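You operate a simulated robot arm through the tools that you are given. There is no shell and no other tool. Be economical: measure what you need, move in short steps, check, and stop when the job is done.

You run a simulated two-armed robot. Do the job below in one go: nothing can be reset, and whatever is moved stays where it is left.

TASK
Hold the mortar on the maple top steady with one hand and put the scrub brush in it with the other.

It is judged by the outcome, as a careful person would: the job done as asked, and still so three seconds after it is handed in. It fails if anything else is knocked over, pushed out of place, dropped, spilled or broken.

THE ROBOT
Two 7-joint arms with two-finger parallel grippers on one trunk, on a base that drives. Base frame: it is fixed to the floor where the robot stands at the start and does not move with it; the origin is under the middle of the robot, x ahead of it, y to its left, z up; the surface under the hand at the start is at about z = 90. Units: cm, degrees, N and s.
The left shoulder is at the start at [5, 16.1, 112.3], the right one opposite. With the tool pointing down near the work surface each hand reaches from about 24 to 68 cm from the robot's upright axis, wherever it stands, measured 20 degrees to its own side. Places, roughly: mortar [250, 100, 100]; scrub brush (4x4x13 cm) [50, 0, 90]. Payload 3.43 kg a hand.
The tool frame of a hand sits at the grasp point between the pads (the TCP): z along the fingers, y along the line on which they close. The tips reach 3 cm beyond it. The gripper opens to 9.4 cm. The fingers are 2.8 cm wide and 1 cm thick; the gripper's body (5 by 9.6 cm) begins 5.5 cm behind the TCP.
Orientation is that of the tool frame in the base frame, as a unit quaternion [x, y, z, w]. With the fingers straight down and closing along the base's y, the tool's x points along the base's -x, its y along +y and its z along -z.

THE INTERFACE
- The arms move only by the tool drive_tool. It takes "left_deltas", "right_deltas" or both (then of equal length, played together; a hand with none holds still); each is one flat list of numbers, 7 for each row, row after row: the shift along the base's x, y, z in cm, then the turn, a rotation vector about the base's x, y, z in degrees, then the opening, from 0 (shut) to 1 (fully open). In form: [dx, dy, dz, ax, ay, az, claw, dx, dy, dz, ax, ay, az, claw, ...]. A call has 1 to 8 rows; each row is the pose to reach, as a shift and turn from the pose commanded when the call began. A row lasts 0.2 s, in which the tool goes at most 5 cm and 8.6 degrees; a call with a longer step from one row to the next is refused whole, and so is a gripper value outside its range. A pose out of reach is approached as far as the arm can. The call stops where the force on the tool passes 40 N (or 10 N more than at its start, if that is more) or the arm is blocked; 0.2 s more then pass. Each finger travels about 4.5 cm/s and halts on what it meets, pressing with about 31 N; the grip force reading is that of the motor and also rises with nothing between the fingers. The clock runs only during rows and for 0.2 s after the last one: add rows that repeat a pose to give the fingers time. The reply holds the time, the measured pose of the TCP, the force on the tool along the base axes, the opening and the grip force, in the units named above and with some noise, with the torque about the TCP (base axes, N m) and any sound that the robot's microphone picked up.
- Cameras (640 x 400 px; columns grow to the right, rows downward): "scene" is now at [13.21, -0.1, 126.87]; the picture's right is [-0.01, -1.00, 0.00], its down [-0.35, 0.00, -0.94] and it looks along [0.94, -0.01, -0.35] (base axes); focal length 258 px, centre (320, 200). "left" rides on the left gripper at [7.6, -1.4, -10.3] in its tool frame; the picture's right is [0.18, 0.98, 0.00], its down [-0.75, 0.14, -0.64] and it looks along [-0.63, 0.12, 0.77] (tool axes); focal length 243 px, centre (320, 200). "right" rides on the right gripper at [7.6, 1.4, -10.2] in its tool frame; the picture's right is [-0.18, 0.98, 0.00], its down [-0.75, -0.14, -0.64] and it looks along [-0.63, -0.12, 0.77] (tool axes); focal length 243 px, centre (320, 200).
- grab_frame(camera): a new picture of that camera. The clock stands still meanwhile.
- raise_lower(by): slides the trunk up (or, below 0, down) by that many cm; the arms and the scene camera ride with it, the base frame stays. It gives what a move gives, with no picture.
- base_move(legs): drives the robot by 1 to 6 legs, each [ahead, left, turn to the left] in cm, cm and degrees, along the robot's own axes; the way and the turn of a leg run together, so that a leg with both is an arc; at most 150 cm and 180 degrees a leg. The arms and the cameras ride along, it lands a little off, and it stops where it bumps. It gives what a move gives.
- head_to(pan, tilt): turns the head with the scene camera to pan (to the left, within 80 degrees either way) and tilt (down, from -29 to 69), counted from straight ahead of the robot. It gives what a move gives.
- point_at(camera, pixels): there is no depth. For up to 12 entries [column, row, z] of the newest picture of that camera ("zoom" is the newest enlarged one), the place [x, y] in the base frame at which the ray of that pixel passes the height z, good to about 0.2 cm. The clock stands still meanwhile.
- close_up(camera, box): a new picture of the part [left, top, right, bottom] of that camera's present view, enlarged. The clock stands still meanwhile.
- hand_in(): hands the job in; it is judged then, once.

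Go step by step. Measure first, check grasps and placings, and put right what went wrong. The budget is 80 turns and 62 pictures, counting those below and the enlarged ones. Unless the task says otherwise, let go and move clear before handing in, and close with one line.

The tools are called after "Request:" as name(argument=value, ...) on one line, values as JSON. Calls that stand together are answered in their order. drive_tool: Moves the arms, as the interface text tells. Its arguments: {"type":"object","properties":{"left_deltas":{"type":"array"},"right_deltas":{"type":"array"}},"required":[]} The other tools are called the same way: raise_lower (by) slides the trunk up or down; base_move (legs) drives the base; head_to (pan, tilt) turns the head that bears the scene camera; grab_frame (camera) takes a picture; point_at (camera, pixels) gives the place at which the rays of pixels pass given heights; close_up (camera, box) takes an enlarged picture of a part of a camera's view; hand_in () hands the job in.

At the start:

```text
t: 0.0
left_eef_pos: [42.06, 17.7, 114.61]
left_tcp_rot: [-0.001, 1.0, 0.0, 0.0]
left_force: [0.3, -0.1, 0.4]
left_torque: [0.0, -0.01, 0.01]
left_grip_width: 9.41
left_finger_force: 0.1
right_eef_pos: [35.37, -20.64, 112.95]
right_tcp_rot: [0.001, 1.0, 0.0, 0.0]
right_force: [-0.4, 0.4, 1.1]
right_torque: [0.0, -0.03, -0.03]
right_grip_width: 9.41
right_finger_force: 0.1
trunk travel left (down, up): [-15.0, 11.7]
robot x, y, heading: [0.01, 0.29, -0.2]
head pan, tilt: [-0.3, 20.8]
```

scene: 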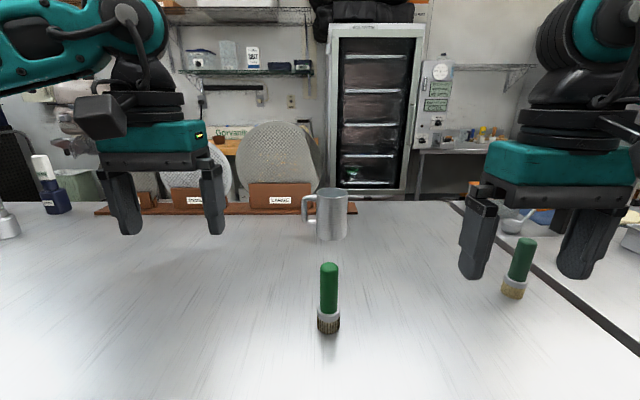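
right: 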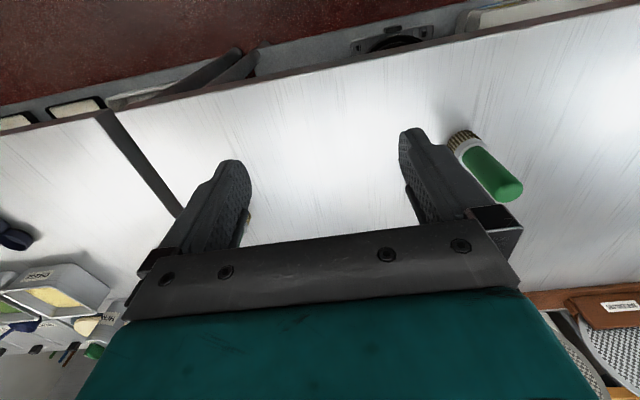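
left: 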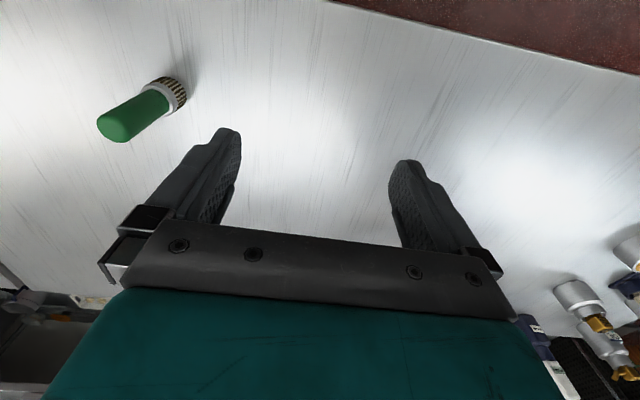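

The scene shows a green brush standing upright at (329,300), about where the brush is listed, and a look-alike at (518,265). I'll locate its base and turn the head left to look for the maple top and the mortar.

Request:
point_at(camera="scene", pixels=[[328, 328, 90], [329, 268, 103], [514, 292, 90], [332, 237, 90]])

Request:
close_up(camera="scene", box=[270, 170, 590, 370])

Request:
head_to(pan=25, tilt=10)

Request:
grab_frame(camera="scene")

```text
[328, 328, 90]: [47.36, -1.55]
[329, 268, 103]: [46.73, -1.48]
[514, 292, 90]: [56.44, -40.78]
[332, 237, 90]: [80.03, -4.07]
```

```text
2.00 times, centred on (430, 270) of scene
```

zoom: 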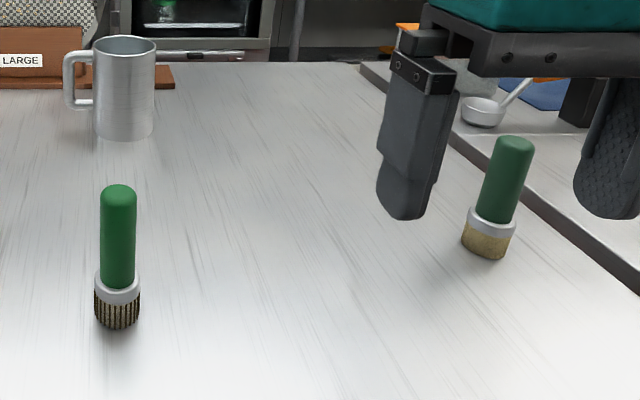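

```text
t: 0.9
left_eef_pos: [42.09, 17.77, 114.54]
left_tcp_rot: [-0.001, 1.0, 0.001, 0.0]
left_force: [1.2, -0.1, -0.3]
left_torque: [0.03, 0.0, 0.01]
left_grip_width: 9.4
left_finger_force: 0.1
right_eef_pos: [35.27, -20.8, 113.03]
right_tcp_rot: [0.0, 1.0, 0.0, 0.0]
right_force: [0.8, -0.3, 1.1]
right_torque: [-0.01, 0.0, 0.03]
right_grip_width: 9.38
right_finger_force: 0.1
trunk travel left (down, up): [-15.0, 11.7]
robot x, y, heading: [-0.03, -0.01, -0.1]
head pan, tilt: [25.0, 10.0]
```

```text
57 pictures are left
```

scene: 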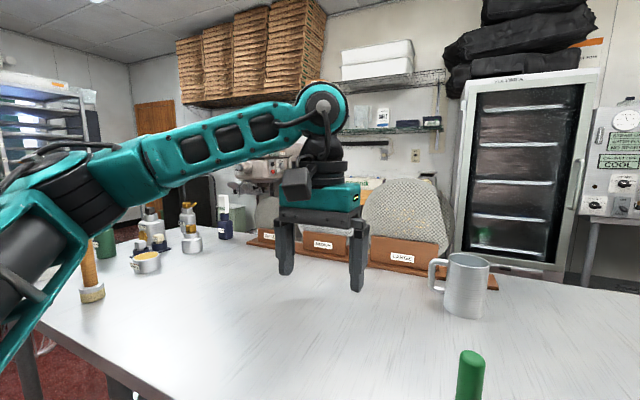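

The listed brush at about [47,-1.5] has dark bristles, and the one at [56,-41] is a different brush. I'll bring the right hand above the listed one, still 7 cm clear of its top, and check its wrist view.

Request:
drive_tool(right_deltas=[2, 3.2, 0, 0, 0, 0, 1, 4, 6.4, 0, 0, 0, 0, 1, 6, 9.6, 0, 0, 0, 0, 1, 8, 12.8, 0, 0, 0, 0, 1, 10, 16, 0, 0, 0, 0, 1, 11.8, 19.2, 0, 0, 0, 0, 1, 11.8, 19.2, 0, 0, 0, 0, 1])

Request:
grab_frame(camera="right")

Request:
head_to(pan=0, tilt=25)

Request:
grab_frame(camera="scene")

```text
t: 2.5
left_eef_pos: [42.0, 17.66, 114.47]
left_tcp_rot: [0.0, 1.0, 0.001, 0.0]
left_force: [0.1, -0.3, -0.2]
left_torque: [0.0, -0.04, -0.01]
left_grip_width: 9.42
left_finger_force: 0.0
right_eef_pos: [47.15, -1.57, 112.98]
right_tcp_rot: [-0.001, 1.0, 0.0, -0.001]
right_force: [0.6, 0.4, -1.1]
right_torque: [-0.01, -0.01, -0.03]
right_grip_width: 9.42
right_finger_force: 0.1
trunk travel left (down, up): [-15.0, 11.7]
robot x, y, heading: [0.24, -0.12, 0.2]
head pan, tilt: [25.0, 10.0]
```

```text
56 pictures are left
```

right: 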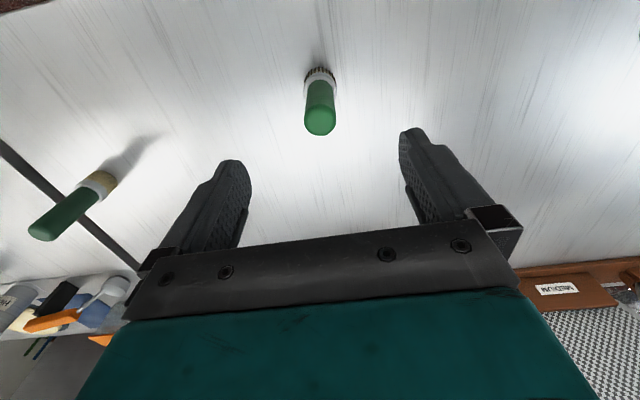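

```text
t: 3.4
left_eef_pos: [42.17, 17.68, 114.43]
left_tcp_rot: [0.0, 1.0, -0.001, 0.0]
left_force: [0.4, 0.3, -0.2]
left_torque: [-0.01, -0.01, 0.01]
left_grip_width: 9.39
left_finger_force: 0.1
right_eef_pos: [47.21, -1.52, 113.06]
right_tcp_rot: [-0.001, 1.0, 0.0, 0.0]
right_force: [0.2, -0.4, -0.9]
right_torque: [-0.01, 0.0, 0.01]
right_grip_width: 9.4
right_finger_force: 0.1
trunk travel left (down, up): [-15.0, 11.7]
robot x, y, heading: [-0.07, -0.06, -0.1]
head pan, tilt: [0.0, 25.0]
```

```text
55 pictures are left
```

scene: 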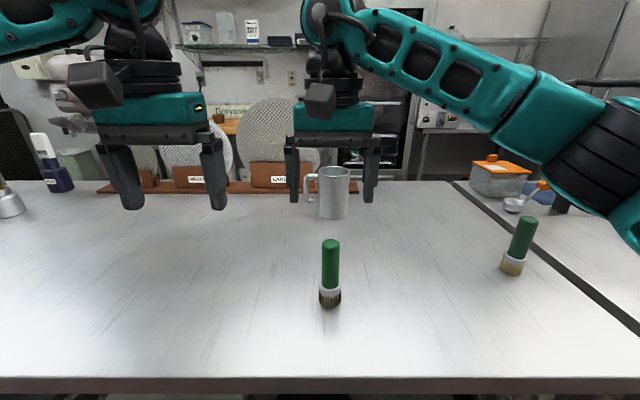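

The wrist view shows the brush between the fingers, with its top at (320,122). I'll cross-check its place from both cameras.

Request:
point_at(camera="right", pixels=[[320, 122, 102.5], [320, 108, 102.5], [320, 73, 90], [320, 84, 93]])

Request:
point_at(camera="scene", pixels=[[330, 301, 90], [331, 243, 103], [331, 247, 102.5]])

```text
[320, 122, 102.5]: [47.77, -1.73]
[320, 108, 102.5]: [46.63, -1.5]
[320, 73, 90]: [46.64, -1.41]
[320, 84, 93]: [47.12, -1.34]
```

```text
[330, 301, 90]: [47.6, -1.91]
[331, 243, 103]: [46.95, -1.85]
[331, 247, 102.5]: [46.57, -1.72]
```

Both cameras agree on about [47.2,-1.7]. I'll descend to TCP z≈99.8, close on the handle and then lift.

Request:
drive_tool(right_deltas=[0, -0.15, -4, 0, 0, 0, 1, 0, -0.15, -8, 0, 0, 0, 1, 0, -0.15, -12, 0, 0, 0, 1, 0, -0.15, -13.2, 0, 0, 0, 1, 0, -0.15, -13.2, 0, 0, 0, 0.8, 0, -0.15, -13.2, 0, 0, 0, 0, 0, -0.15, -13.2, 0, 0, 0, 0, 0, -0.15, -13.2, 0, 0, 0, 0])

Request:
drive_tool(right_deltas=[0, 0, 0, 0, 0, 0, 0, 0, 0, 0, 0, 0, 0, 0, 0, 0, 0, 0, 0, 0, 0])

Request:
grab_frame(camera="right")

```text
t: 5.2
left_eef_pos: [42.13, 17.76, 114.62]
left_tcp_rot: [0.0, 1.0, 0.0, 0.0]
left_force: [0.2, -0.2, -0.5]
left_torque: [0.0, 0.0, 0.01]
left_grip_width: 9.39
left_finger_force: 0.1
right_eef_pos: [47.36, -1.65, 99.95]
right_tcp_rot: [0.0, 1.0, 0.0, 0.0]
right_force: [-0.3, -0.6, -0.3]
right_torque: [0.0, -0.03, 0.01]
right_grip_width: 3.21
right_finger_force: 23.8
trunk travel left (down, up): [-15.0, 11.7]
robot x, y, heading: [0.11, -0.26, -0.2]
head pan, tilt: [0.0, 25.0]
```

```text
t: 6.0
left_eef_pos: [42.07, 17.79, 114.58]
left_tcp_rot: [-0.001, 1.0, 0.001, 0.0]
left_force: [-0.3, -0.7, 0.4]
left_torque: [0.02, -0.01, 0.0]
left_grip_width: 9.4
left_finger_force: 0.0
right_eef_pos: [47.18, -1.7, 100.11]
right_tcp_rot: [0.0, 1.0, 0.0, -0.001]
right_force: [-0.8, -0.8, 0.3]
right_torque: [-0.02, 0.02, 0.04]
right_grip_width: 3.19
right_finger_force: 30.7
trunk travel left (down, up): [-15.0, 11.7]
robot x, y, heading: [0.16, 0.05, -0.2]
head pan, tilt: [0.0, 25.0]
```

```text
54 pictures are left
```

right: 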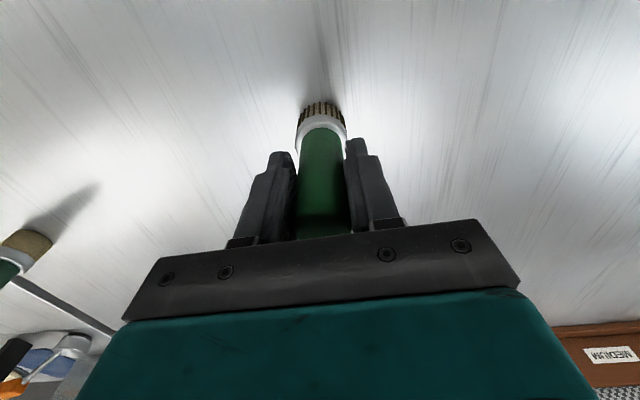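

The handle is gripped at 3.2 cm width and 31 N. I'll lift 20 cm and look left for the mortar.

Request:
drive_tool(right_deltas=[0, 0, 2, 0, 0, 0, 0, 0, 0, 5, 0, 0, 0, 0, 0, 0, 9, 0, 0, 0, 0, 0, 0, 13, 0, 0, 0, 0, 0, 0, 17, 0, 0, 0, 0, 0, 0, 20, 0, 0, 0, 0, 0, 0, 20, 0, 0, 0, 0])

Request:
head_to(pan=50, tilt=15)

Request:
grab_frame(camera="scene")

Request:
head_to(pan=-35, tilt=15)

Request:
grab_frame(camera="scene")

```text
t: 7.6
left_eef_pos: [42.09, 17.76, 114.47]
left_tcp_rot: [0.0, 1.0, 0.0, 0.0]
left_force: [-0.4, 0.1, -0.5]
left_torque: [0.05, 0.01, 0.01]
left_grip_width: 9.39
left_finger_force: 0.1
right_eef_pos: [47.25, -1.82, 119.94]
right_tcp_rot: [-0.001, 1.0, 0.0, 0.0]
right_force: [0.0, -0.3, -0.5]
right_torque: [0.02, -0.01, -0.03]
right_grip_width: 3.19
right_finger_force: 30.8
trunk travel left (down, up): [-15.0, 11.7]
robot x, y, heading: [-0.04, -0.26, 0.0]
head pan, tilt: [0.0, 25.0]
```

```text
t: 8.8
left_eef_pos: [42.09, 17.66, 114.5]
left_tcp_rot: [0.0, 1.0, 0.0, 0.0]
left_force: [0.4, 0.4, 0.1]
left_torque: [0.0, 0.0, 0.0]
left_grip_width: 9.4
left_finger_force: 0.2
right_eef_pos: [47.18, -1.9, 119.99]
right_tcp_rot: [0.001, 1.0, -0.001, 0.0]
right_force: [-0.1, 0.0, -0.2]
right_torque: [0.03, -0.04, -0.03]
right_grip_width: 3.21
right_finger_force: 31.1
trunk travel left (down, up): [-15.0, 11.7]
robot x, y, heading: [-0.04, -0.09, 0.3]
head pan, tilt: [50.0, 15.0]
```

```text
53 pictures are left
```

scene: 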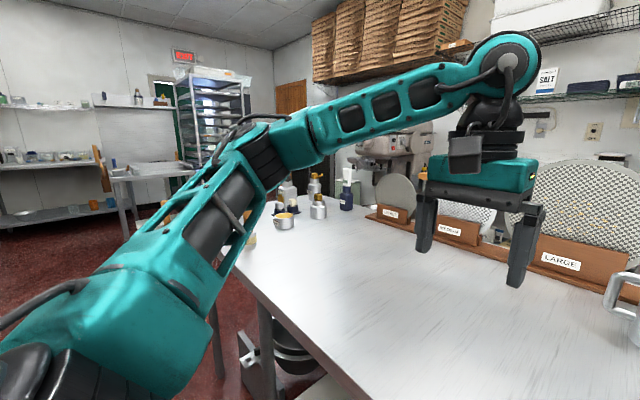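

```text
t: 10.3
left_eef_pos: [42.12, 17.71, 114.64]
left_tcp_rot: [0.0, 1.0, 0.001, 0.0]
left_force: [-0.9, 0.2, 1.4]
left_torque: [0.01, 0.02, 0.02]
left_grip_width: 9.38
left_finger_force: 0.0
right_eef_pos: [47.08, -1.79, 119.91]
right_tcp_rot: [-0.001, 1.0, 0.001, -0.001]
right_force: [0.5, -0.1, -0.7]
right_torque: [-0.03, 0.01, 0.01]
right_grip_width: 3.21
right_finger_force: 31.3
trunk travel left (down, up): [-15.0, 11.7]
robot x, y, heading: [0.07, -0.04, -0.0]
head pan, tilt: [-35.0, 15.0]
```

```text
52 pictures are left
```

scene: 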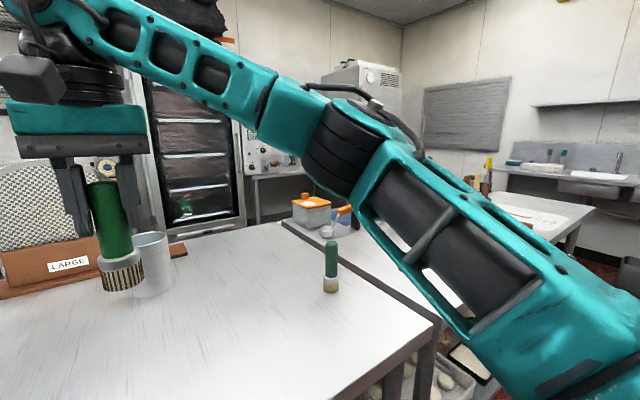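

The brush is held up cleanly at (120,235). The left arm hides where the mortar should be, around column 209 and row 136 in the first view. I'll pull both hands in, with the left one moved clear of the line of sight, and look again.

Request:
drive_tool(left_deltas=[-3, 3, 0, 0, 0, 0, 0.5, -6, 6, 1, 0, 0, 0, 0, -9, 9, 2, 0, 0, 0, 0, -12, 12, 3, 0, 0, 0, 0, -14, 14, 4, 0, 0, 0, 0, -16, 14, 5, 0, 0, 0, 0, -16, 14, 5, 0, 0, 0, 0], right_deltas=[-2, -3, 0, 0, 0, 0, 0, -4, -6, 0, 0, 0, 0, 0, -6, -9, 0, 0, 0, 0, 0, -8, -12, 0, 0, 0, 0, 0, -12, -14, 0, 0, 0, 0, 0, -16, -15, 0, 0, 0, 0, 0, -16, -15, 0, 0, 0, 0, 0])

Request:
head_to(pan=22, tilt=10)

Request:
grab_frame(camera="scene")

Request:
head_to(pan=80, tilt=25)

Request:
grab_frame(camera="scene")

```text
t: 11.9
left_eef_pos: [26.36, 31.27, 119.46]
left_tcp_rot: [0.001, 1.0, 0.0, 0.0]
left_force: [0.1, 0.5, 0.5]
left_torque: [0.02, 0.0, 0.04]
left_grip_width: 0.0
left_finger_force: 31.3
left hand out of reach, approached as far as the arm can: row 6, 7
right_eef_pos: [30.93, -16.87, 119.68]
right_tcp_rot: [-0.001, 1.0, 0.0, 0.0]
right_force: [0.7, -0.6, -1.1]
right_torque: [-0.03, 0.01, 0.0]
right_grip_width: 3.2
right_finger_force: 31.3
trunk travel left (down, up): [-15.0, 11.7]
robot x, y, heading: [0.04, -0.11, 0.1]
head pan, tilt: [-35.0, 15.0]
```

```text
t: 13.2
left_eef_pos: [26.47, 31.31, 119.33]
left_tcp_rot: [0.0, 1.0, -0.001, 0.001]
left_force: [0.6, 0.0, 0.1]
left_torque: [0.0, 0.01, -0.02]
left_grip_width: 0.0
left_finger_force: 31.1
right_eef_pos: [30.91, -16.93, 119.79]
right_tcp_rot: [-0.001, 1.0, 0.0, 0.0]
right_force: [0.2, 0.2, -0.3]
right_torque: [-0.01, -0.04, 0.01]
right_grip_width: 3.2
right_finger_force: 30.6
trunk travel left (down, up): [-15.0, 11.7]
robot x, y, heading: [0.02, 0.03, 0.0]
head pan, tilt: [22.0, 10.0]
```

```text
51 pictures are left
```

scene: 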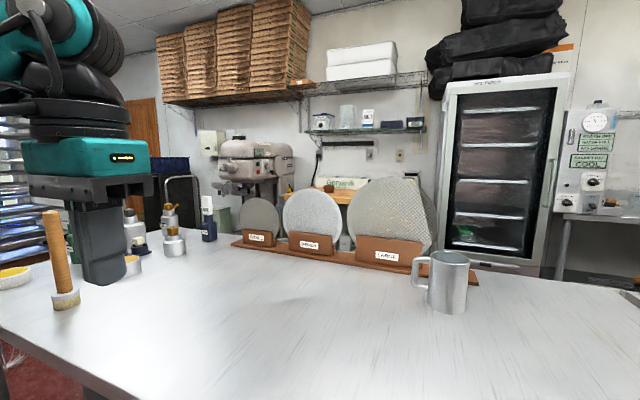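

```text
t: 14.5
left_eef_pos: [26.44, 31.31, 119.39]
left_tcp_rot: [0.0, 1.0, 0.0, 0.001]
left_force: [0.6, -0.3, -0.4]
left_torque: [0.0, -0.05, -0.01]
left_grip_width: 0.0
left_finger_force: 31.3
right_eef_pos: [30.92, -16.8, 119.61]
right_tcp_rot: [0.0, 1.0, 0.0, 0.001]
right_force: [0.0, -0.4, -0.4]
right_torque: [-0.01, 0.02, -0.03]
right_grip_width: 3.22
right_finger_force: 30.8
trunk travel left (down, up): [-15.0, 11.7]
robot x, y, heading: [0.34, -0.23, -0.1]
head pan, tilt: [80.0, 25.0]
```

```text
50 pictures are left
```

scene: 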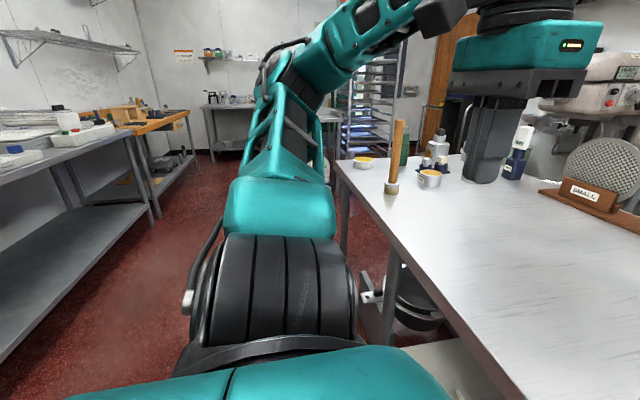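

At pan 22 a maple-coloured top shows at (345,197), behind the screen rack. I'll raise the trunk for a better view over the rack and measure the table's outline.

Request:
point_at(camera="scene", pixels=[[337, 168, 90], [440, 300, 90], [510, 385, 90], [355, 157, 90], [155, 218, 0], [205, 150, 0], [0, 360, 0]])

Request:
raise_lower(by=11.5)

Request:
head_to(pan=24, tilt=15)

Request:
grab_frame(camera="scene")

Request:
close_up(camera="scene", box=[200, 100, 440, 250])

```text
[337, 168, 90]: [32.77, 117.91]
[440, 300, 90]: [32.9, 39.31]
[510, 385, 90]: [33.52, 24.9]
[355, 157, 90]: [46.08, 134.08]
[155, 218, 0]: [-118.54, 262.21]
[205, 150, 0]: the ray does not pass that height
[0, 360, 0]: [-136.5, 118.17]
```

```text
t: 15.9
left_eef_pos: [26.49, 31.36, 130.86]
left_tcp_rot: [0.0, 1.0, 0.001, 0.0]
left_force: [1.0, -0.3, 0.3]
left_torque: [0.0, 0.0, -0.01]
left_grip_width: 0.02
left_finger_force: 31.1
right_eef_pos: [30.99, -16.9, 131.08]
right_tcp_rot: [0.0, 1.0, 0.0, 0.0]
right_force: [1.1, 0.0, -0.8]
right_torque: [0.02, 0.03, 0.02]
right_grip_width: 3.19
right_finger_force: 31.0
trunk travel left (down, up): [-26.5, 0.2]
robot x, y, heading: [-0.0, 0.02, 0.3]
head pan, tilt: [80.0, 25.0]
```

```text
t: 17.2
left_eef_pos: [26.44, 31.38, 130.93]
left_tcp_rot: [0.0, 1.0, -0.001, 0.0]
left_force: [-0.6, 0.0, -0.1]
left_torque: [0.02, -0.01, 0.01]
left_grip_width: 0.01
left_finger_force: 31.0
right_eef_pos: [30.83, -16.8, 131.15]
right_tcp_rot: [0.0, 1.0, 0.0, 0.0]
right_force: [0.7, 0.3, -1.5]
right_torque: [0.0, 0.04, 0.01]
right_grip_width: 3.22
right_finger_force: 31.0
trunk travel left (down, up): [-26.5, 0.2]
robot x, y, heading: [0.04, 0.2, 0.1]
head pan, tilt: [24.0, 15.0]
```

```text
49 pictures are left
```

scene: 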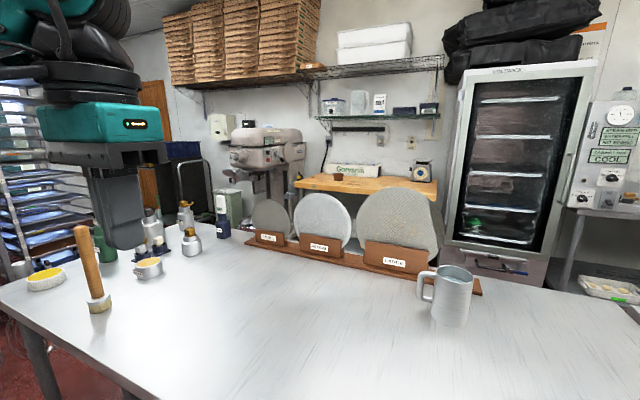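

```text
2.67 times, centred on (320, 175) of scene
```

zoom: 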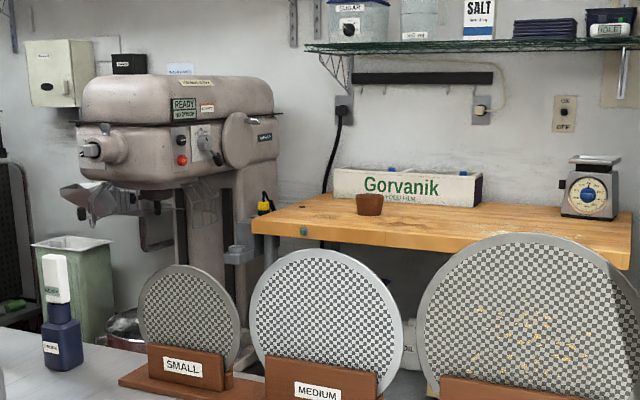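

The maple top now shows, with a small brown cup at zoom (369,204), probably the mortar. I'll measure it and the table, then look at the route on either side.

Request:
point_at(camera="zoom", pixels=[[369, 214, 95], [369, 214, 100], [369, 214, 90], [369, 195, 105], [252, 222, 95], [252, 222, 90], [632, 250, 90], [632, 250, 95]])

Request:
point_at(camera="scene", pixels=[[0, 290, 90], [235, 225, 90], [480, 285, 90], [636, 300, 90]])

Request:
head_to(pan=-20, tilt=20)

Request:
grab_frame(camera="scene")

Request:
head_to(pan=-75, tilt=25)

Request:
grab_frame(camera="scene")

```text
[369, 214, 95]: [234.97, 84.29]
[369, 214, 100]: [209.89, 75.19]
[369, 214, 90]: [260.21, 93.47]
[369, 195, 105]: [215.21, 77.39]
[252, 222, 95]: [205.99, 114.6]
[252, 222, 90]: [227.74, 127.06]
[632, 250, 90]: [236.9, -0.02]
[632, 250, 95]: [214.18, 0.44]
```

```text
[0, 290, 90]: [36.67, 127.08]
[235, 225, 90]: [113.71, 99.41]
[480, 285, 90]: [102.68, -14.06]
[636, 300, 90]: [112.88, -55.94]
```

```text
t: 18.3
left_eef_pos: [26.5, 31.29, 131.0]
left_tcp_rot: [0.001, 1.0, 0.0, 0.0]
left_force: [0.1, -0.1, 0.0]
left_torque: [0.0, -0.01, 0.01]
left_grip_width: 0.0
left_finger_force: 30.6
right_eef_pos: [30.99, -16.88, 131.1]
right_tcp_rot: [0.0, 1.0, 0.001, 0.0]
right_force: [-1.1, 0.8, -0.5]
right_torque: [0.03, 0.02, 0.03]
right_grip_width: 3.19
right_finger_force: 30.7
trunk travel left (down, up): [-26.5, 0.2]
robot x, y, heading: [-0.11, 0.06, 0.0]
head pan, tilt: [-20.0, 20.0]
```

```text
47 pictures are left
```

scene: 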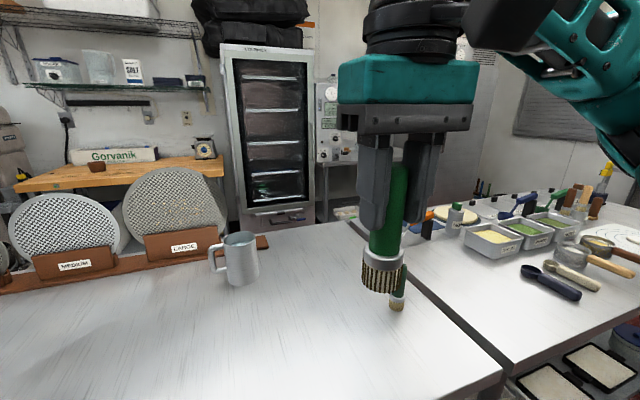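

```text
t: 19.5
left_eef_pos: [26.4, 31.37, 130.96]
left_tcp_rot: [0.001, 1.0, 0.0, 0.0]
left_force: [-0.9, 0.2, -0.4]
left_torque: [0.0, 0.0, 0.01]
left_grip_width: 0.0
left_finger_force: 31.4
right_eef_pos: [30.98, -16.75, 131.18]
right_tcp_rot: [0.0, 1.0, 0.0, 0.0]
right_force: [0.1, 0.3, -0.9]
right_torque: [-0.01, 0.0, 0.0]
right_grip_width: 3.21
right_finger_force: 31.1
trunk travel left (down, up): [-26.5, 0.2]
robot x, y, heading: [0.08, -0.05, -0.2]
head pan, tilt: [-75.0, 25.0]
```

```text
46 pictures are left
```

scene: 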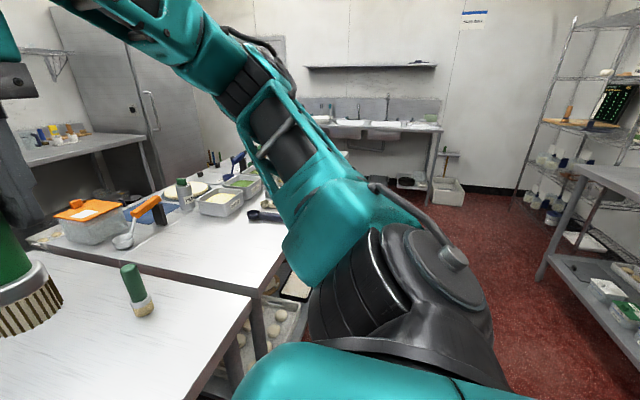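

The steel table spans about x 33–115 with its left end near y≈125, and the maple top lies beyond an aisle, so I'll go around the left end. First I'll back up, turn left, drive part of the way and look.

Request:
base_move(legs=[[-38, 0, 0], [0, 0, 90], [110, 0, 0]])

Request:
head_to(pan=0, tilt=20)

Request:
grab_frame(camera="scene")

Request:
head_to(pan=-45, tilt=25)

Request:
grab_frame(camera="scene")

```text
t: 31.0
left_eef_pos: [-70.69, 136.04, 130.88]
left_tcp_rot: [0.712, -0.702, 0.001, 0.0]
left_force: [-0.6, 0.4, -0.3]
left_torque: [-0.03, 0.01, -0.04]
left_grip_width: 0.01
left_finger_force: 31.0
right_eef_pos: [-22.69, 141.08, 131.14]
right_tcp_rot: [0.712, -0.702, -0.001, -0.001]
right_force: [0.4, 0.1, -0.7]
right_torque: [-0.03, 0.01, 0.01]
right_grip_width: 3.2
right_finger_force: 30.9
trunk travel left (down, up): [-26.5, 0.2]
robot x, y, heading: [-39.01, 109.47, 90.7]
head pan, tilt: [-75.0, 25.0]
```

```text
t: 32.5
left_eef_pos: [-70.7, 136.04, 130.91]
left_tcp_rot: [0.713, -0.702, 0.0, 0.0]
left_force: [0.4, -0.8, 0.1]
left_torque: [0.02, 0.02, 0.0]
left_grip_width: 0.0
left_finger_force: 30.7
right_eef_pos: [-22.63, 141.08, 131.11]
right_tcp_rot: [0.712, -0.702, 0.0, 0.0]
right_force: [-0.3, 0.7, -0.5]
right_torque: [-0.04, -0.02, 0.0]
right_grip_width: 3.22
right_finger_force: 31.1
trunk travel left (down, up): [-26.5, 0.2]
robot x, y, heading: [-39.11, 110.37, 91.0]
head pan, tilt: [0.0, 20.0]
```

```text
45 pictures are left
```

scene: 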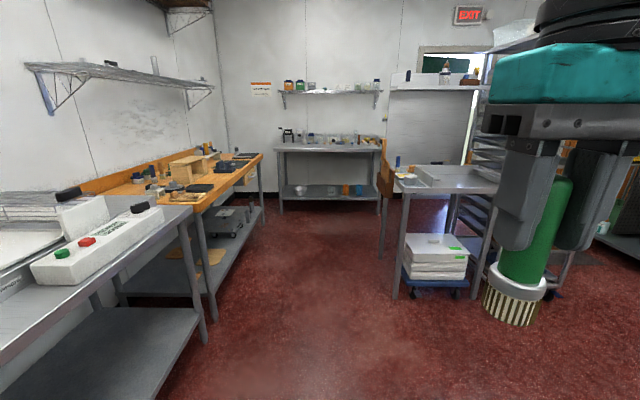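

```text
t: 33.6
left_eef_pos: [-70.81, 135.84, 130.93]
left_tcp_rot: [0.712, -0.702, 0.0, -0.001]
left_force: [-1.2, 0.1, -0.8]
left_torque: [0.0, -0.03, -0.01]
left_grip_width: 0.0
left_finger_force: 31.0
right_eef_pos: [-22.68, 141.13, 131.13]
right_tcp_rot: [0.712, -0.702, 0.001, 0.0]
right_force: [0.3, -0.6, -1.4]
right_torque: [-0.03, 0.01, 0.02]
right_grip_width: 3.21
right_finger_force: 30.3
trunk travel left (down, up): [-26.5, 0.2]
robot x, y, heading: [-39.12, 109.88, 90.8]
head pan, tilt: [-45.0, 25.0]
```

```text
44 pictures are left
```

scene: 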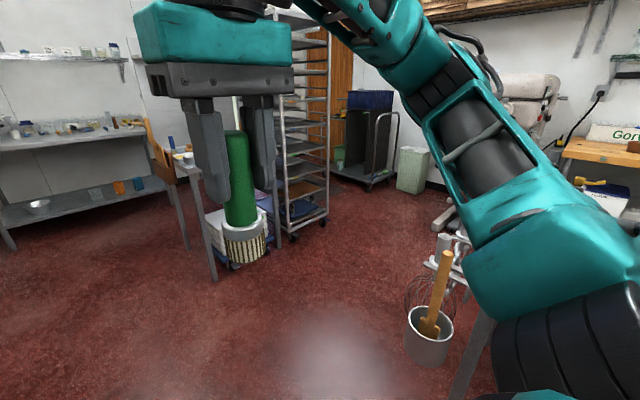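

The floor to the left is open as far as a side table (leg foot at (215,280)) and a rack (wheel at (325,220)). A pot with a paddle hangs at the steel table's end at (430,335). I'll measure these floor points.

Request:
point_at(camera="scene", pixels=[[215, 280, 0], [295, 240, 0], [325, 222, 0], [368, 188, 0], [405, 192, 0], [428, 190, 0], [440, 228, 0], [425, 365, 0], [425, 365, 60], [455, 390, 0], [410, 318, 85]])

Request:
head_to(pan=-78, tilt=30)

Request:
grab_frame(camera="scene")

```text
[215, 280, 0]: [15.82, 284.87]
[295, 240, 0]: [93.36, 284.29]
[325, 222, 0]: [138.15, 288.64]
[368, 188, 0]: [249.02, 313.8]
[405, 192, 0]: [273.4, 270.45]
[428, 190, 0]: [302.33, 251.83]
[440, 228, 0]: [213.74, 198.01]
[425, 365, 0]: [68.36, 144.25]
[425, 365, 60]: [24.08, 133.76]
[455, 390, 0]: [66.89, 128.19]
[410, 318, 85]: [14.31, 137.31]
```

```text
t: 34.6
left_eef_pos: [-70.8, 135.83, 130.99]
left_tcp_rot: [0.712, -0.702, 0.0, 0.0]
left_force: [-0.5, -0.1, 0.0]
left_torque: [0.0, -0.01, 0.0]
left_grip_width: 0.0
left_finger_force: 30.5
right_eef_pos: [-22.81, 141.25, 131.19]
right_tcp_rot: [0.712, -0.702, -0.001, 0.0]
right_force: [-0.1, -1.1, -0.8]
right_torque: [0.01, 0.02, 0.03]
right_grip_width: 3.2
right_finger_force: 30.8
trunk travel left (down, up): [-26.5, 0.2]
robot x, y, heading: [-38.81, 109.53, 90.7]
head pan, tilt: [-78.0, 30.0]
```

```text
43 pictures are left
```

scene: 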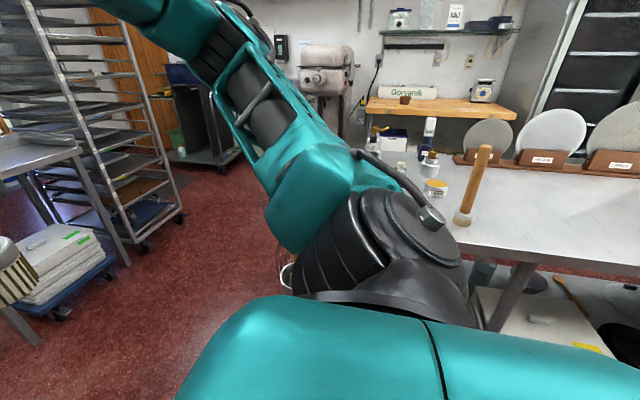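

The passage between the hanging pot (y≈145) and the side table and rack (y≈284) is clear, so I'll drive along its middle at y≈212. Then I'll look at the maple top from the aisle.

Request:
base_move(legs=[[102, 0, 0], [0, 0, -91], [140, 0, 0]])

Request:
head_to(pan=-45, tilt=22)

Request:
grab_frame(camera="scene")

Request:
head_to(pan=0, tilt=25)

Request:
grab_frame(camera="scene")

```text
t: 50.4
left_eef_pos: [127.88, 243.94, 130.95]
left_tcp_rot: [0.002, 1.0, 0.001, 0.0]
left_force: [-1.1, 0.6, 0.1]
left_torque: [0.0, -0.04, 0.03]
left_grip_width: 0.0
left_finger_force: 31.0
right_eef_pos: [132.24, 195.79, 131.07]
right_tcp_rot: [0.002, 1.0, 0.0, 0.0]
right_force: [0.3, 0.7, -0.8]
right_torque: [0.04, 0.01, 0.01]
right_grip_width: 3.22
right_finger_force: 31.6
trunk travel left (down, up): [-26.5, 0.2]
robot x, y, heading: [101.36, 212.7, -0.5]
head pan, tilt: [-78.0, 30.0]
```

```text
t: 51.4
left_eef_pos: [127.85, 244.03, 130.93]
left_tcp_rot: [0.002, 1.0, 0.0, 0.0]
left_force: [0.2, 0.7, 0.3]
left_torque: [-0.02, -0.01, 0.02]
left_grip_width: 0.02
left_finger_force: 31.4
right_eef_pos: [132.17, 195.73, 131.14]
right_tcp_rot: [0.002, 1.0, 0.0, 0.0]
right_force: [-0.2, 0.4, -0.2]
right_torque: [0.01, -0.02, 0.03]
right_grip_width: 3.23
right_finger_force: 30.6
trunk travel left (down, up): [-26.5, 0.2]
robot x, y, heading: [101.13, 213.02, -0.2]
head pan, tilt: [-45.0, 22.0]
```

```text
42 pictures are left
```

scene: 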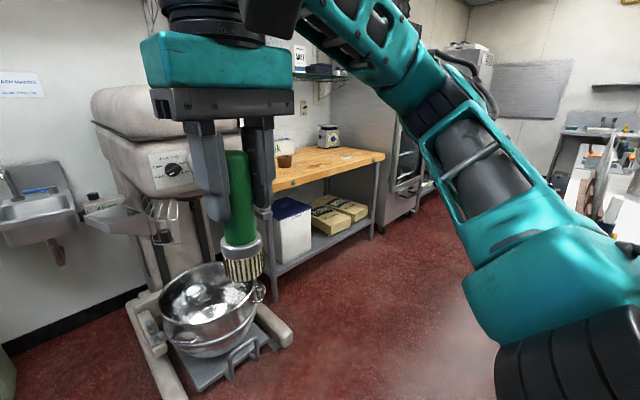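

```text
t: 52.5
left_eef_pos: [127.83, 243.82, 130.99]
left_tcp_rot: [0.001, 1.0, 0.0, 0.0]
left_force: [0.8, 0.1, -0.3]
left_torque: [0.02, 0.01, 0.02]
left_grip_width: 0.0
left_finger_force: 30.9
right_eef_pos: [132.2, 195.79, 131.1]
right_tcp_rot: [0.002, 1.0, 0.0, 0.0]
right_force: [-0.5, -0.4, -1.4]
right_torque: [0.03, 0.0, -0.02]
right_grip_width: 3.22
right_finger_force: 30.6
trunk travel left (down, up): [-26.5, 0.2]
robot x, y, heading: [101.17, 212.74, 0.1]
head pan, tilt: [0.0, 25.0]
```

```text
41 pictures are left
```

scene: 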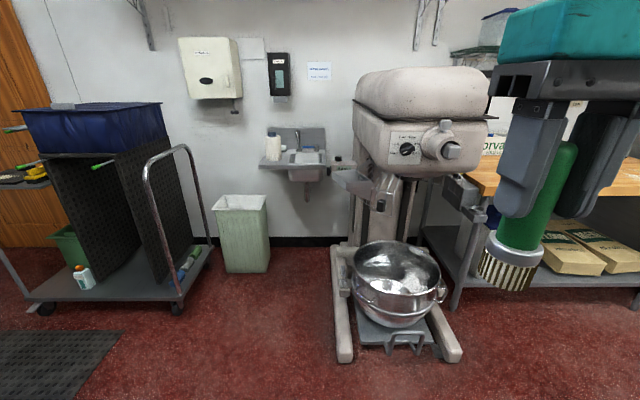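

The mixer's feet reach to (345,360) and (455,358), and the maple table starts just right of it. I'll measure these points.

Request:
point_at(camera="scene", pixels=[[345, 362, 0], [457, 360, 0], [400, 325, 30], [452, 150, 130], [478, 212, 100], [455, 306, 0], [632, 305, 0]])

Request:
head_to(pan=-35, tilt=15)

Request:
grab_frame(camera="scene")

```text
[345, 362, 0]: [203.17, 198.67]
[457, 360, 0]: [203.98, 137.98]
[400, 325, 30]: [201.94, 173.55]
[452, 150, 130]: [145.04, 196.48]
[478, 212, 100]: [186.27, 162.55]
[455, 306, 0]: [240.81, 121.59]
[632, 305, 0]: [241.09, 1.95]
```

```text
t: 53.5
left_eef_pos: [127.75, 244.02, 130.86]
left_tcp_rot: [0.001, 1.0, 0.0, -0.001]
left_force: [0.0, 0.1, -0.3]
left_torque: [0.01, -0.04, -0.02]
left_grip_width: 0.01
left_finger_force: 31.4
right_eef_pos: [132.12, 195.7, 131.19]
right_tcp_rot: [0.002, 1.0, 0.0, -0.001]
right_force: [0.1, -0.5, -1.3]
right_torque: [0.0, 0.03, -0.02]
right_grip_width: 3.2
right_finger_force: 30.8
trunk travel left (down, up): [-26.5, 0.2]
robot x, y, heading: [101.37, 212.76, -0.4]
head pan, tilt: [-35.0, 15.0]
```

```text
40 pictures are left
```

scene: 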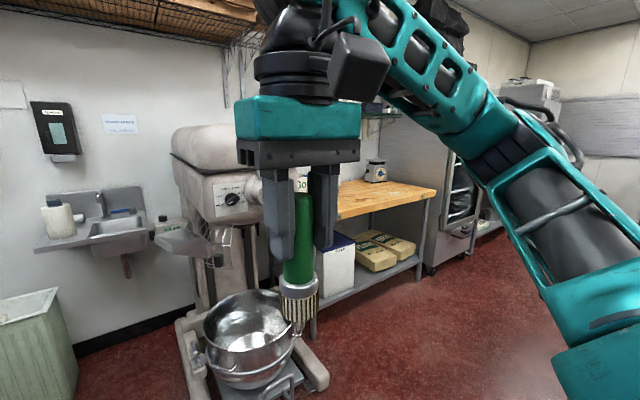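

The mixer occupies x>203 and y 138–199, and the maple front edge is at x≈238, leaving a clear aisle at x 115–200. I'll advance to x≈152 and sidestep right to y≈85.

Request:
base_move(legs=[[51, 0, 0], [0, -128, 0]])

Request:
head_to(pan=0, tilt=22)

Request:
grab_frame(camera="scene")

```text
t: 67.7
left_eef_pos: [177.38, 113.59, 130.95]
left_tcp_rot: [0.007, 1.0, 0.0, 0.0]
left_force: [-0.6, 0.3, 1.1]
left_torque: [-0.01, 0.03, 0.01]
left_grip_width: 0.0
left_finger_force: 30.8
right_eef_pos: [181.29, 65.57, 131.14]
right_tcp_rot: [0.007, 1.0, 0.0, 0.0]
right_force: [0.2, -0.1, -1.5]
right_torque: [0.0, 0.0, 0.0]
right_grip_width: 3.19
right_finger_force: 31.0
trunk travel left (down, up): [-26.5, 0.2]
robot x, y, heading: [150.32, 82.94, -1.0]
head pan, tilt: [-35.0, 15.0]
```

```text
t: 68.7
left_eef_pos: [177.38, 113.83, 130.89]
left_tcp_rot: [0.007, 1.0, 0.0, 0.0]
left_force: [0.0, -1.1, -0.4]
left_torque: [0.0, 0.0, -0.01]
left_grip_width: 0.0
left_finger_force: 31.0
right_eef_pos: [181.04, 65.4, 131.21]
right_tcp_rot: [0.006, 1.0, 0.0, -0.001]
right_force: [-0.5, 0.3, -0.4]
right_torque: [0.0, 0.03, 0.01]
right_grip_width: 3.18
right_finger_force: 30.8
trunk travel left (down, up): [-26.5, 0.2]
robot x, y, heading: [150.62, 82.9, -0.7]
head pan, tilt: [0.0, 22.0]
```

```text
39 pictures are left
```

scene: 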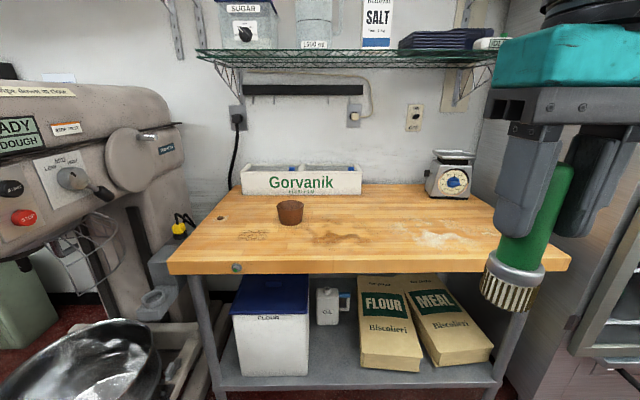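

The mortar is the small brown cup at (290,212) on the maple top, and nothing nearby crowds it. I'll get its position at several candidate heights and take an enlarged view.

Request:
point_at(camera="scene", pixels=[[290, 223, 90], [290, 223, 95], [290, 223, 100], [168, 263, 90], [168, 263, 95], [570, 258, 90], [570, 258, 95], [220, 395, 0], [240, 192, 95]])

Request:
close_up(camera="scene", box=[210, 160, 370, 260])

```text
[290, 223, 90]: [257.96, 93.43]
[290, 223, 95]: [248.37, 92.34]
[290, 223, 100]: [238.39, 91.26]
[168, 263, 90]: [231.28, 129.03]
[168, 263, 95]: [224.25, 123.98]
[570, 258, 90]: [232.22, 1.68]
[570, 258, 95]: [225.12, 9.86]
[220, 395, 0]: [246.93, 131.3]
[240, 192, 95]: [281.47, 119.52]
```

```text
4.00 times, centred on (290, 210) of scene
```

zoom: 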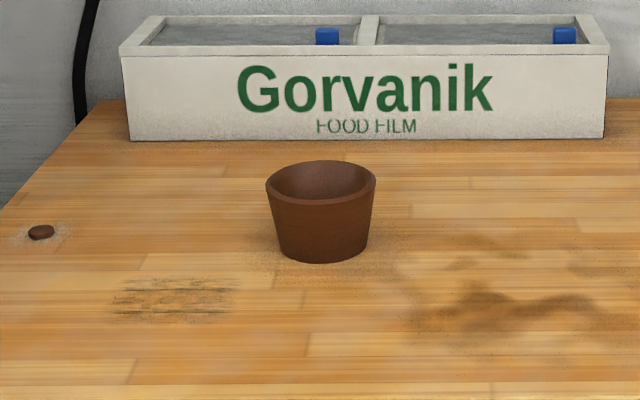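

The mortar is about 11 cm wide at the rim and tapers down, so it is best held by pinching its wall with the left hand. I'll drive closer and check clearance to the mixer on the left and the height of the top.

Request:
base_move(legs=[[28, 3, 0.8]])

Request:
head_to(pan=70, tilt=20)

Request:
grab_frame(camera="scene")

Request:
head_to(pan=0, tilt=35)

Request:
grab_frame(camera="scene")

```text
t: 70.7
left_eef_pos: [204.88, 117.04, 130.9]
left_tcp_rot: [-0.002, 1.0, 0.0, 0.0]
left_force: [-0.5, -1.4, -0.3]
left_torque: [0.02, 0.0, 0.0]
left_grip_width: 0.01
left_finger_force: 31.2
right_eef_pos: [209.64, 68.87, 131.11]
right_tcp_rot: [-0.002, 1.0, 0.0, 0.0]
right_force: [0.0, -0.1, -1.5]
right_torque: [-0.01, 0.03, -0.01]
right_grip_width: 3.2
right_finger_force: 30.8
trunk travel left (down, up): [-26.5, 0.2]
robot x, y, heading: [178.18, 85.52, 0.1]
head pan, tilt: [0.0, 22.0]
```

```text
t: 72.1
left_eef_pos: [204.79, 117.01, 131.02]
left_tcp_rot: [-0.001, 1.0, 0.0, 0.0]
left_force: [0.1, 0.9, 0.0]
left_torque: [0.02, 0.0, 0.04]
left_grip_width: 0.0
left_finger_force: 30.9
right_eef_pos: [209.53, 69.03, 131.2]
right_tcp_rot: [-0.002, 1.0, 0.0, 0.0]
right_force: [0.2, -0.6, -0.5]
right_torque: [0.0, 0.04, -0.03]
right_grip_width: 3.19
right_finger_force: 30.6
trunk travel left (down, up): [-26.5, 0.2]
robot x, y, heading: [178.6, 85.41, -0.0]
head pan, tilt: [70.0, 20.0]
```

```text
37 pictures are left
```

scene: 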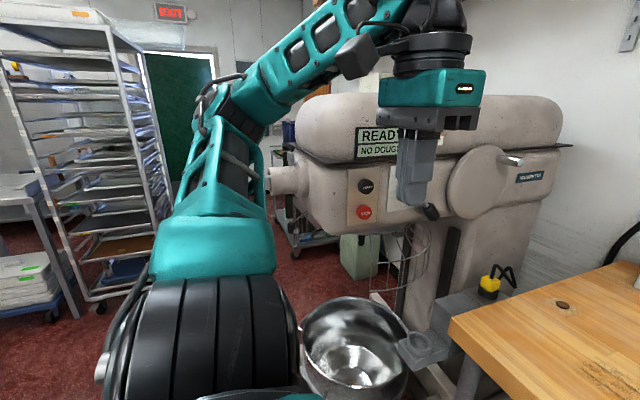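

```text
t: 73.5
left_eef_pos: [204.76, 117.05, 130.9]
left_tcp_rot: [-0.002, 1.0, 0.0, 0.001]
left_force: [-0.5, -1.1, -0.1]
left_torque: [-0.02, 0.0, 0.02]
left_grip_width: 0.01
left_finger_force: 30.9
right_eef_pos: [209.52, 68.91, 131.11]
right_tcp_rot: [-0.002, 1.0, 0.001, 0.0]
right_force: [-0.1, -0.3, -1.9]
right_torque: [-0.04, 0.0, 0.0]
right_grip_width: 3.19
right_finger_force: 31.6
trunk travel left (down, up): [-26.5, 0.2]
robot x, y, heading: [178.47, 85.6, 0.2]
head pan, tilt: [0.0, 35.0]
```

```text
36 pictures are left
```

scene: 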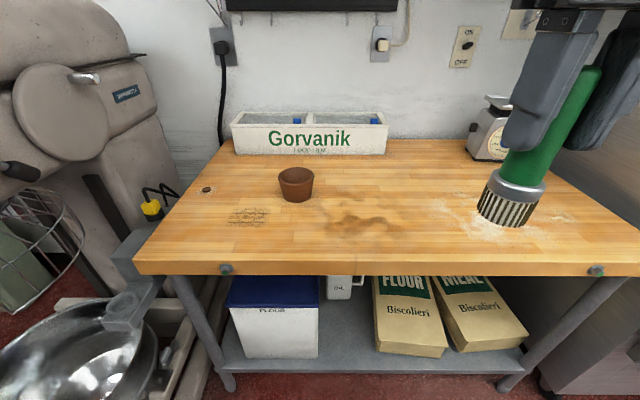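

Triangulating the mortar with this second view should give the top's height. I'll also bring the left hand inward, away from the mixer.

Request:
point_at(camera="scene", pixels=[[296, 202, 90], [296, 202, 92], [296, 202, 95], [136, 262, 92], [136, 262, 90], [220, 152, 92], [296, 172, 101]])

Request:
drive_tool(left_deltas=[1, -3, 0, 0, 0, 0, 0, 2, -6, 0, 0, 0, 0, 0, 3, -9, 0, 0, 0, 0, 0, 4, -12, 0, 0, 0, 0, 0])

Request:
close_up(camera="scene", box=[216, 130, 376, 230])

```text
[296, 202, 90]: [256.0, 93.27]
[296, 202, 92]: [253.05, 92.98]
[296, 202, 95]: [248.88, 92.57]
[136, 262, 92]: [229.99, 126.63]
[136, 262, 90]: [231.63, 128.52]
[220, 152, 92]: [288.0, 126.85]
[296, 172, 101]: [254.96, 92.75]
```

```text
t: 74.5
left_eef_pos: [209.01, 104.99, 130.87]
left_tcp_rot: [-0.002, 1.0, 0.001, 0.0]
left_force: [0.1, -0.6, -0.2]
left_torque: [0.01, 0.02, -0.01]
left_grip_width: 0.0
left_finger_force: 30.3
right_eef_pos: [209.64, 68.82, 131.18]
right_tcp_rot: [-0.001, 1.0, 0.001, 0.0]
right_force: [0.9, -0.6, -0.5]
right_torque: [0.05, 0.06, 0.01]
right_grip_width: 3.18
right_finger_force: 31.2
trunk travel left (down, up): [-26.5, 0.2]
robot x, y, heading: [178.68, 85.59, 0.3]
head pan, tilt: [0.0, 35.0]
```

```text
4.00 times, centred on (296, 180) of scene
```

zoom: 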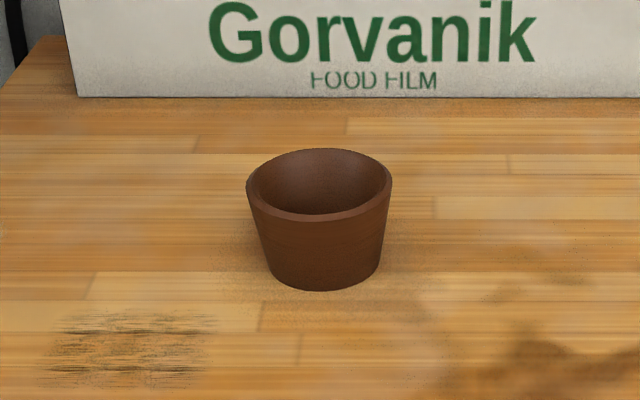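

The two views put the top around z≈92–94 and the mortar at about [251,93]. I'll advance 19 cm, keeping the base clear of the table edge at x≈230.

Request:
base_move(legs=[[19, 0, 0]])

Request:
head_to(pan=5, tilt=45)

Request:
grab_frame(camera="scene")

Request:
grab_frame(camera="left")

```text
t: 76.0
left_eef_pos: [227.9, 105.28, 130.84]
left_tcp_rot: [-0.003, 1.0, 0.001, 0.0]
left_force: [0.3, 0.3, -0.8]
left_torque: [0.01, 0.0, 0.02]
left_grip_width: 0.0
left_finger_force: 31.0
right_eef_pos: [228.64, 69.19, 131.18]
right_tcp_rot: [-0.003, 1.0, 0.0, -0.001]
right_force: [0.3, -0.1, -1.2]
right_torque: [0.02, 0.01, 0.0]
right_grip_width: 3.17
right_finger_force: 30.8
trunk travel left (down, up): [-26.5, 0.2]
robot x, y, heading: [197.29, 85.69, 0.2]
head pan, tilt: [0.0, 35.0]
```

```text
t: 76.8
left_eef_pos: [227.79, 105.26, 130.83]
left_tcp_rot: [-0.003, 1.0, 0.0, 0.002]
left_force: [-0.5, -0.5, -0.4]
left_torque: [-0.03, -0.02, 0.01]
left_grip_width: 0.02
left_finger_force: 30.9
right_eef_pos: [228.62, 69.02, 131.14]
right_tcp_rot: [-0.002, 1.0, 0.001, 0.0]
right_force: [-0.4, -0.1, -0.2]
right_torque: [-0.03, 0.05, 0.04]
right_grip_width: 3.18
right_finger_force: 30.9
trunk travel left (down, up): [-26.5, 0.2]
robot x, y, heading: [197.66, 86.02, 0.2]
head pan, tilt: [5.0, 45.0]
```

```text
34 pictures are left
```

scene: 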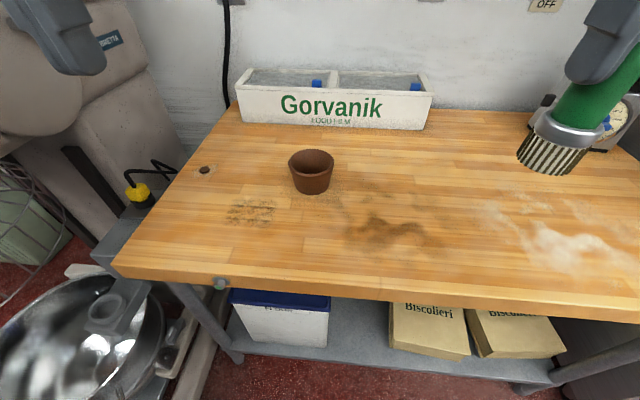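

```text
33 pictures are left
```

left: 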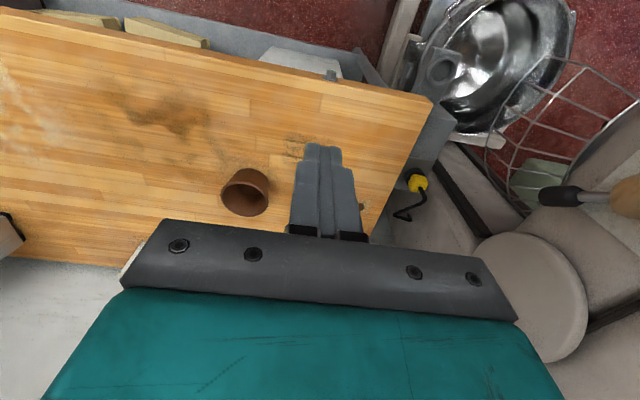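

Both cameras see the mortar well now (scene (311,165), left (244,192)). I'll enlarge both views to triangulate the rim.

Request:
close_up(camera="left", box=[180, 140, 308, 220])

Request:
point_at(camera="zoom", pixels=[[640, 0, 95], [320, 200, 95]])

Request:
close_up(camera="scene", box=[247, 125, 375, 205])

```text
5.00 times, centred on (244, 180) of left
```

zoom: 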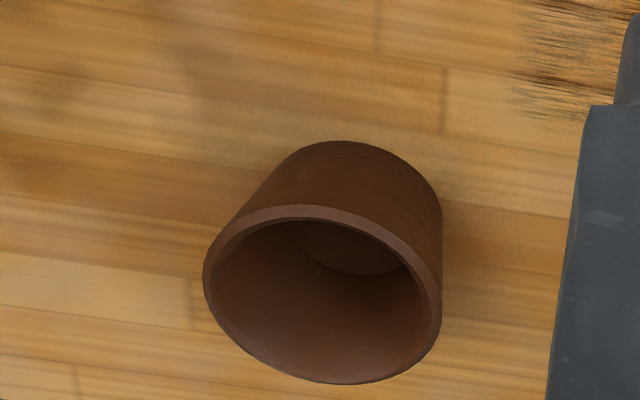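

```text
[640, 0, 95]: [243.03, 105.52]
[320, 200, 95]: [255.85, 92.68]
```

```text
5.00 times, centred on (311, 165) of scene
```

zoom: 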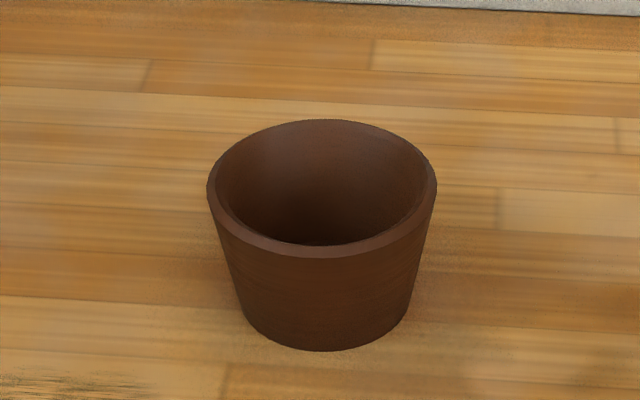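

Request:
point_at(camera="scene", pixels=[[311.4, 162.2, 96], [311.4, 162.2, 99], [311.4, 162.2, 102], [346.4, 170.6, 90], [346.4, 170.6, 93], [205, 170, 90], [205, 170, 93], [288.4, 162, 99], [334.4, 162, 99], [311.4, 195.2, 90], [311.4, 195.2, 93]])

Request:
point_at(camera="left", pixels=[[244.4, 198.6, 96], [244.4, 198.6, 99], [244.4, 198.6, 102], [217.2, 196, 90], [217.2, 196, 93], [362, 207, 90], [362, 207, 93]])

```text
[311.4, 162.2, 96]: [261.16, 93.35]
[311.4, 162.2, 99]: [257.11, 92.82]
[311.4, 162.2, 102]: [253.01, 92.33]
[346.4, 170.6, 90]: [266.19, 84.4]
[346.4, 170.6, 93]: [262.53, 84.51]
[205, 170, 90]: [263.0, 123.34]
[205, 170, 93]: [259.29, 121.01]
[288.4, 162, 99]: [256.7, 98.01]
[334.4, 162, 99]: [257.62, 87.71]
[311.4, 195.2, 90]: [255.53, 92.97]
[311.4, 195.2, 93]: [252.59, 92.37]
```

```text
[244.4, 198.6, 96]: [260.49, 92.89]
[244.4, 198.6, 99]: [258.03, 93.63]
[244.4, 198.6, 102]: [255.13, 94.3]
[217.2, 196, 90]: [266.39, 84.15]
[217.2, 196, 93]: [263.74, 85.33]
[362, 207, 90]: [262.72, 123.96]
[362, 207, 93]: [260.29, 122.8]
```

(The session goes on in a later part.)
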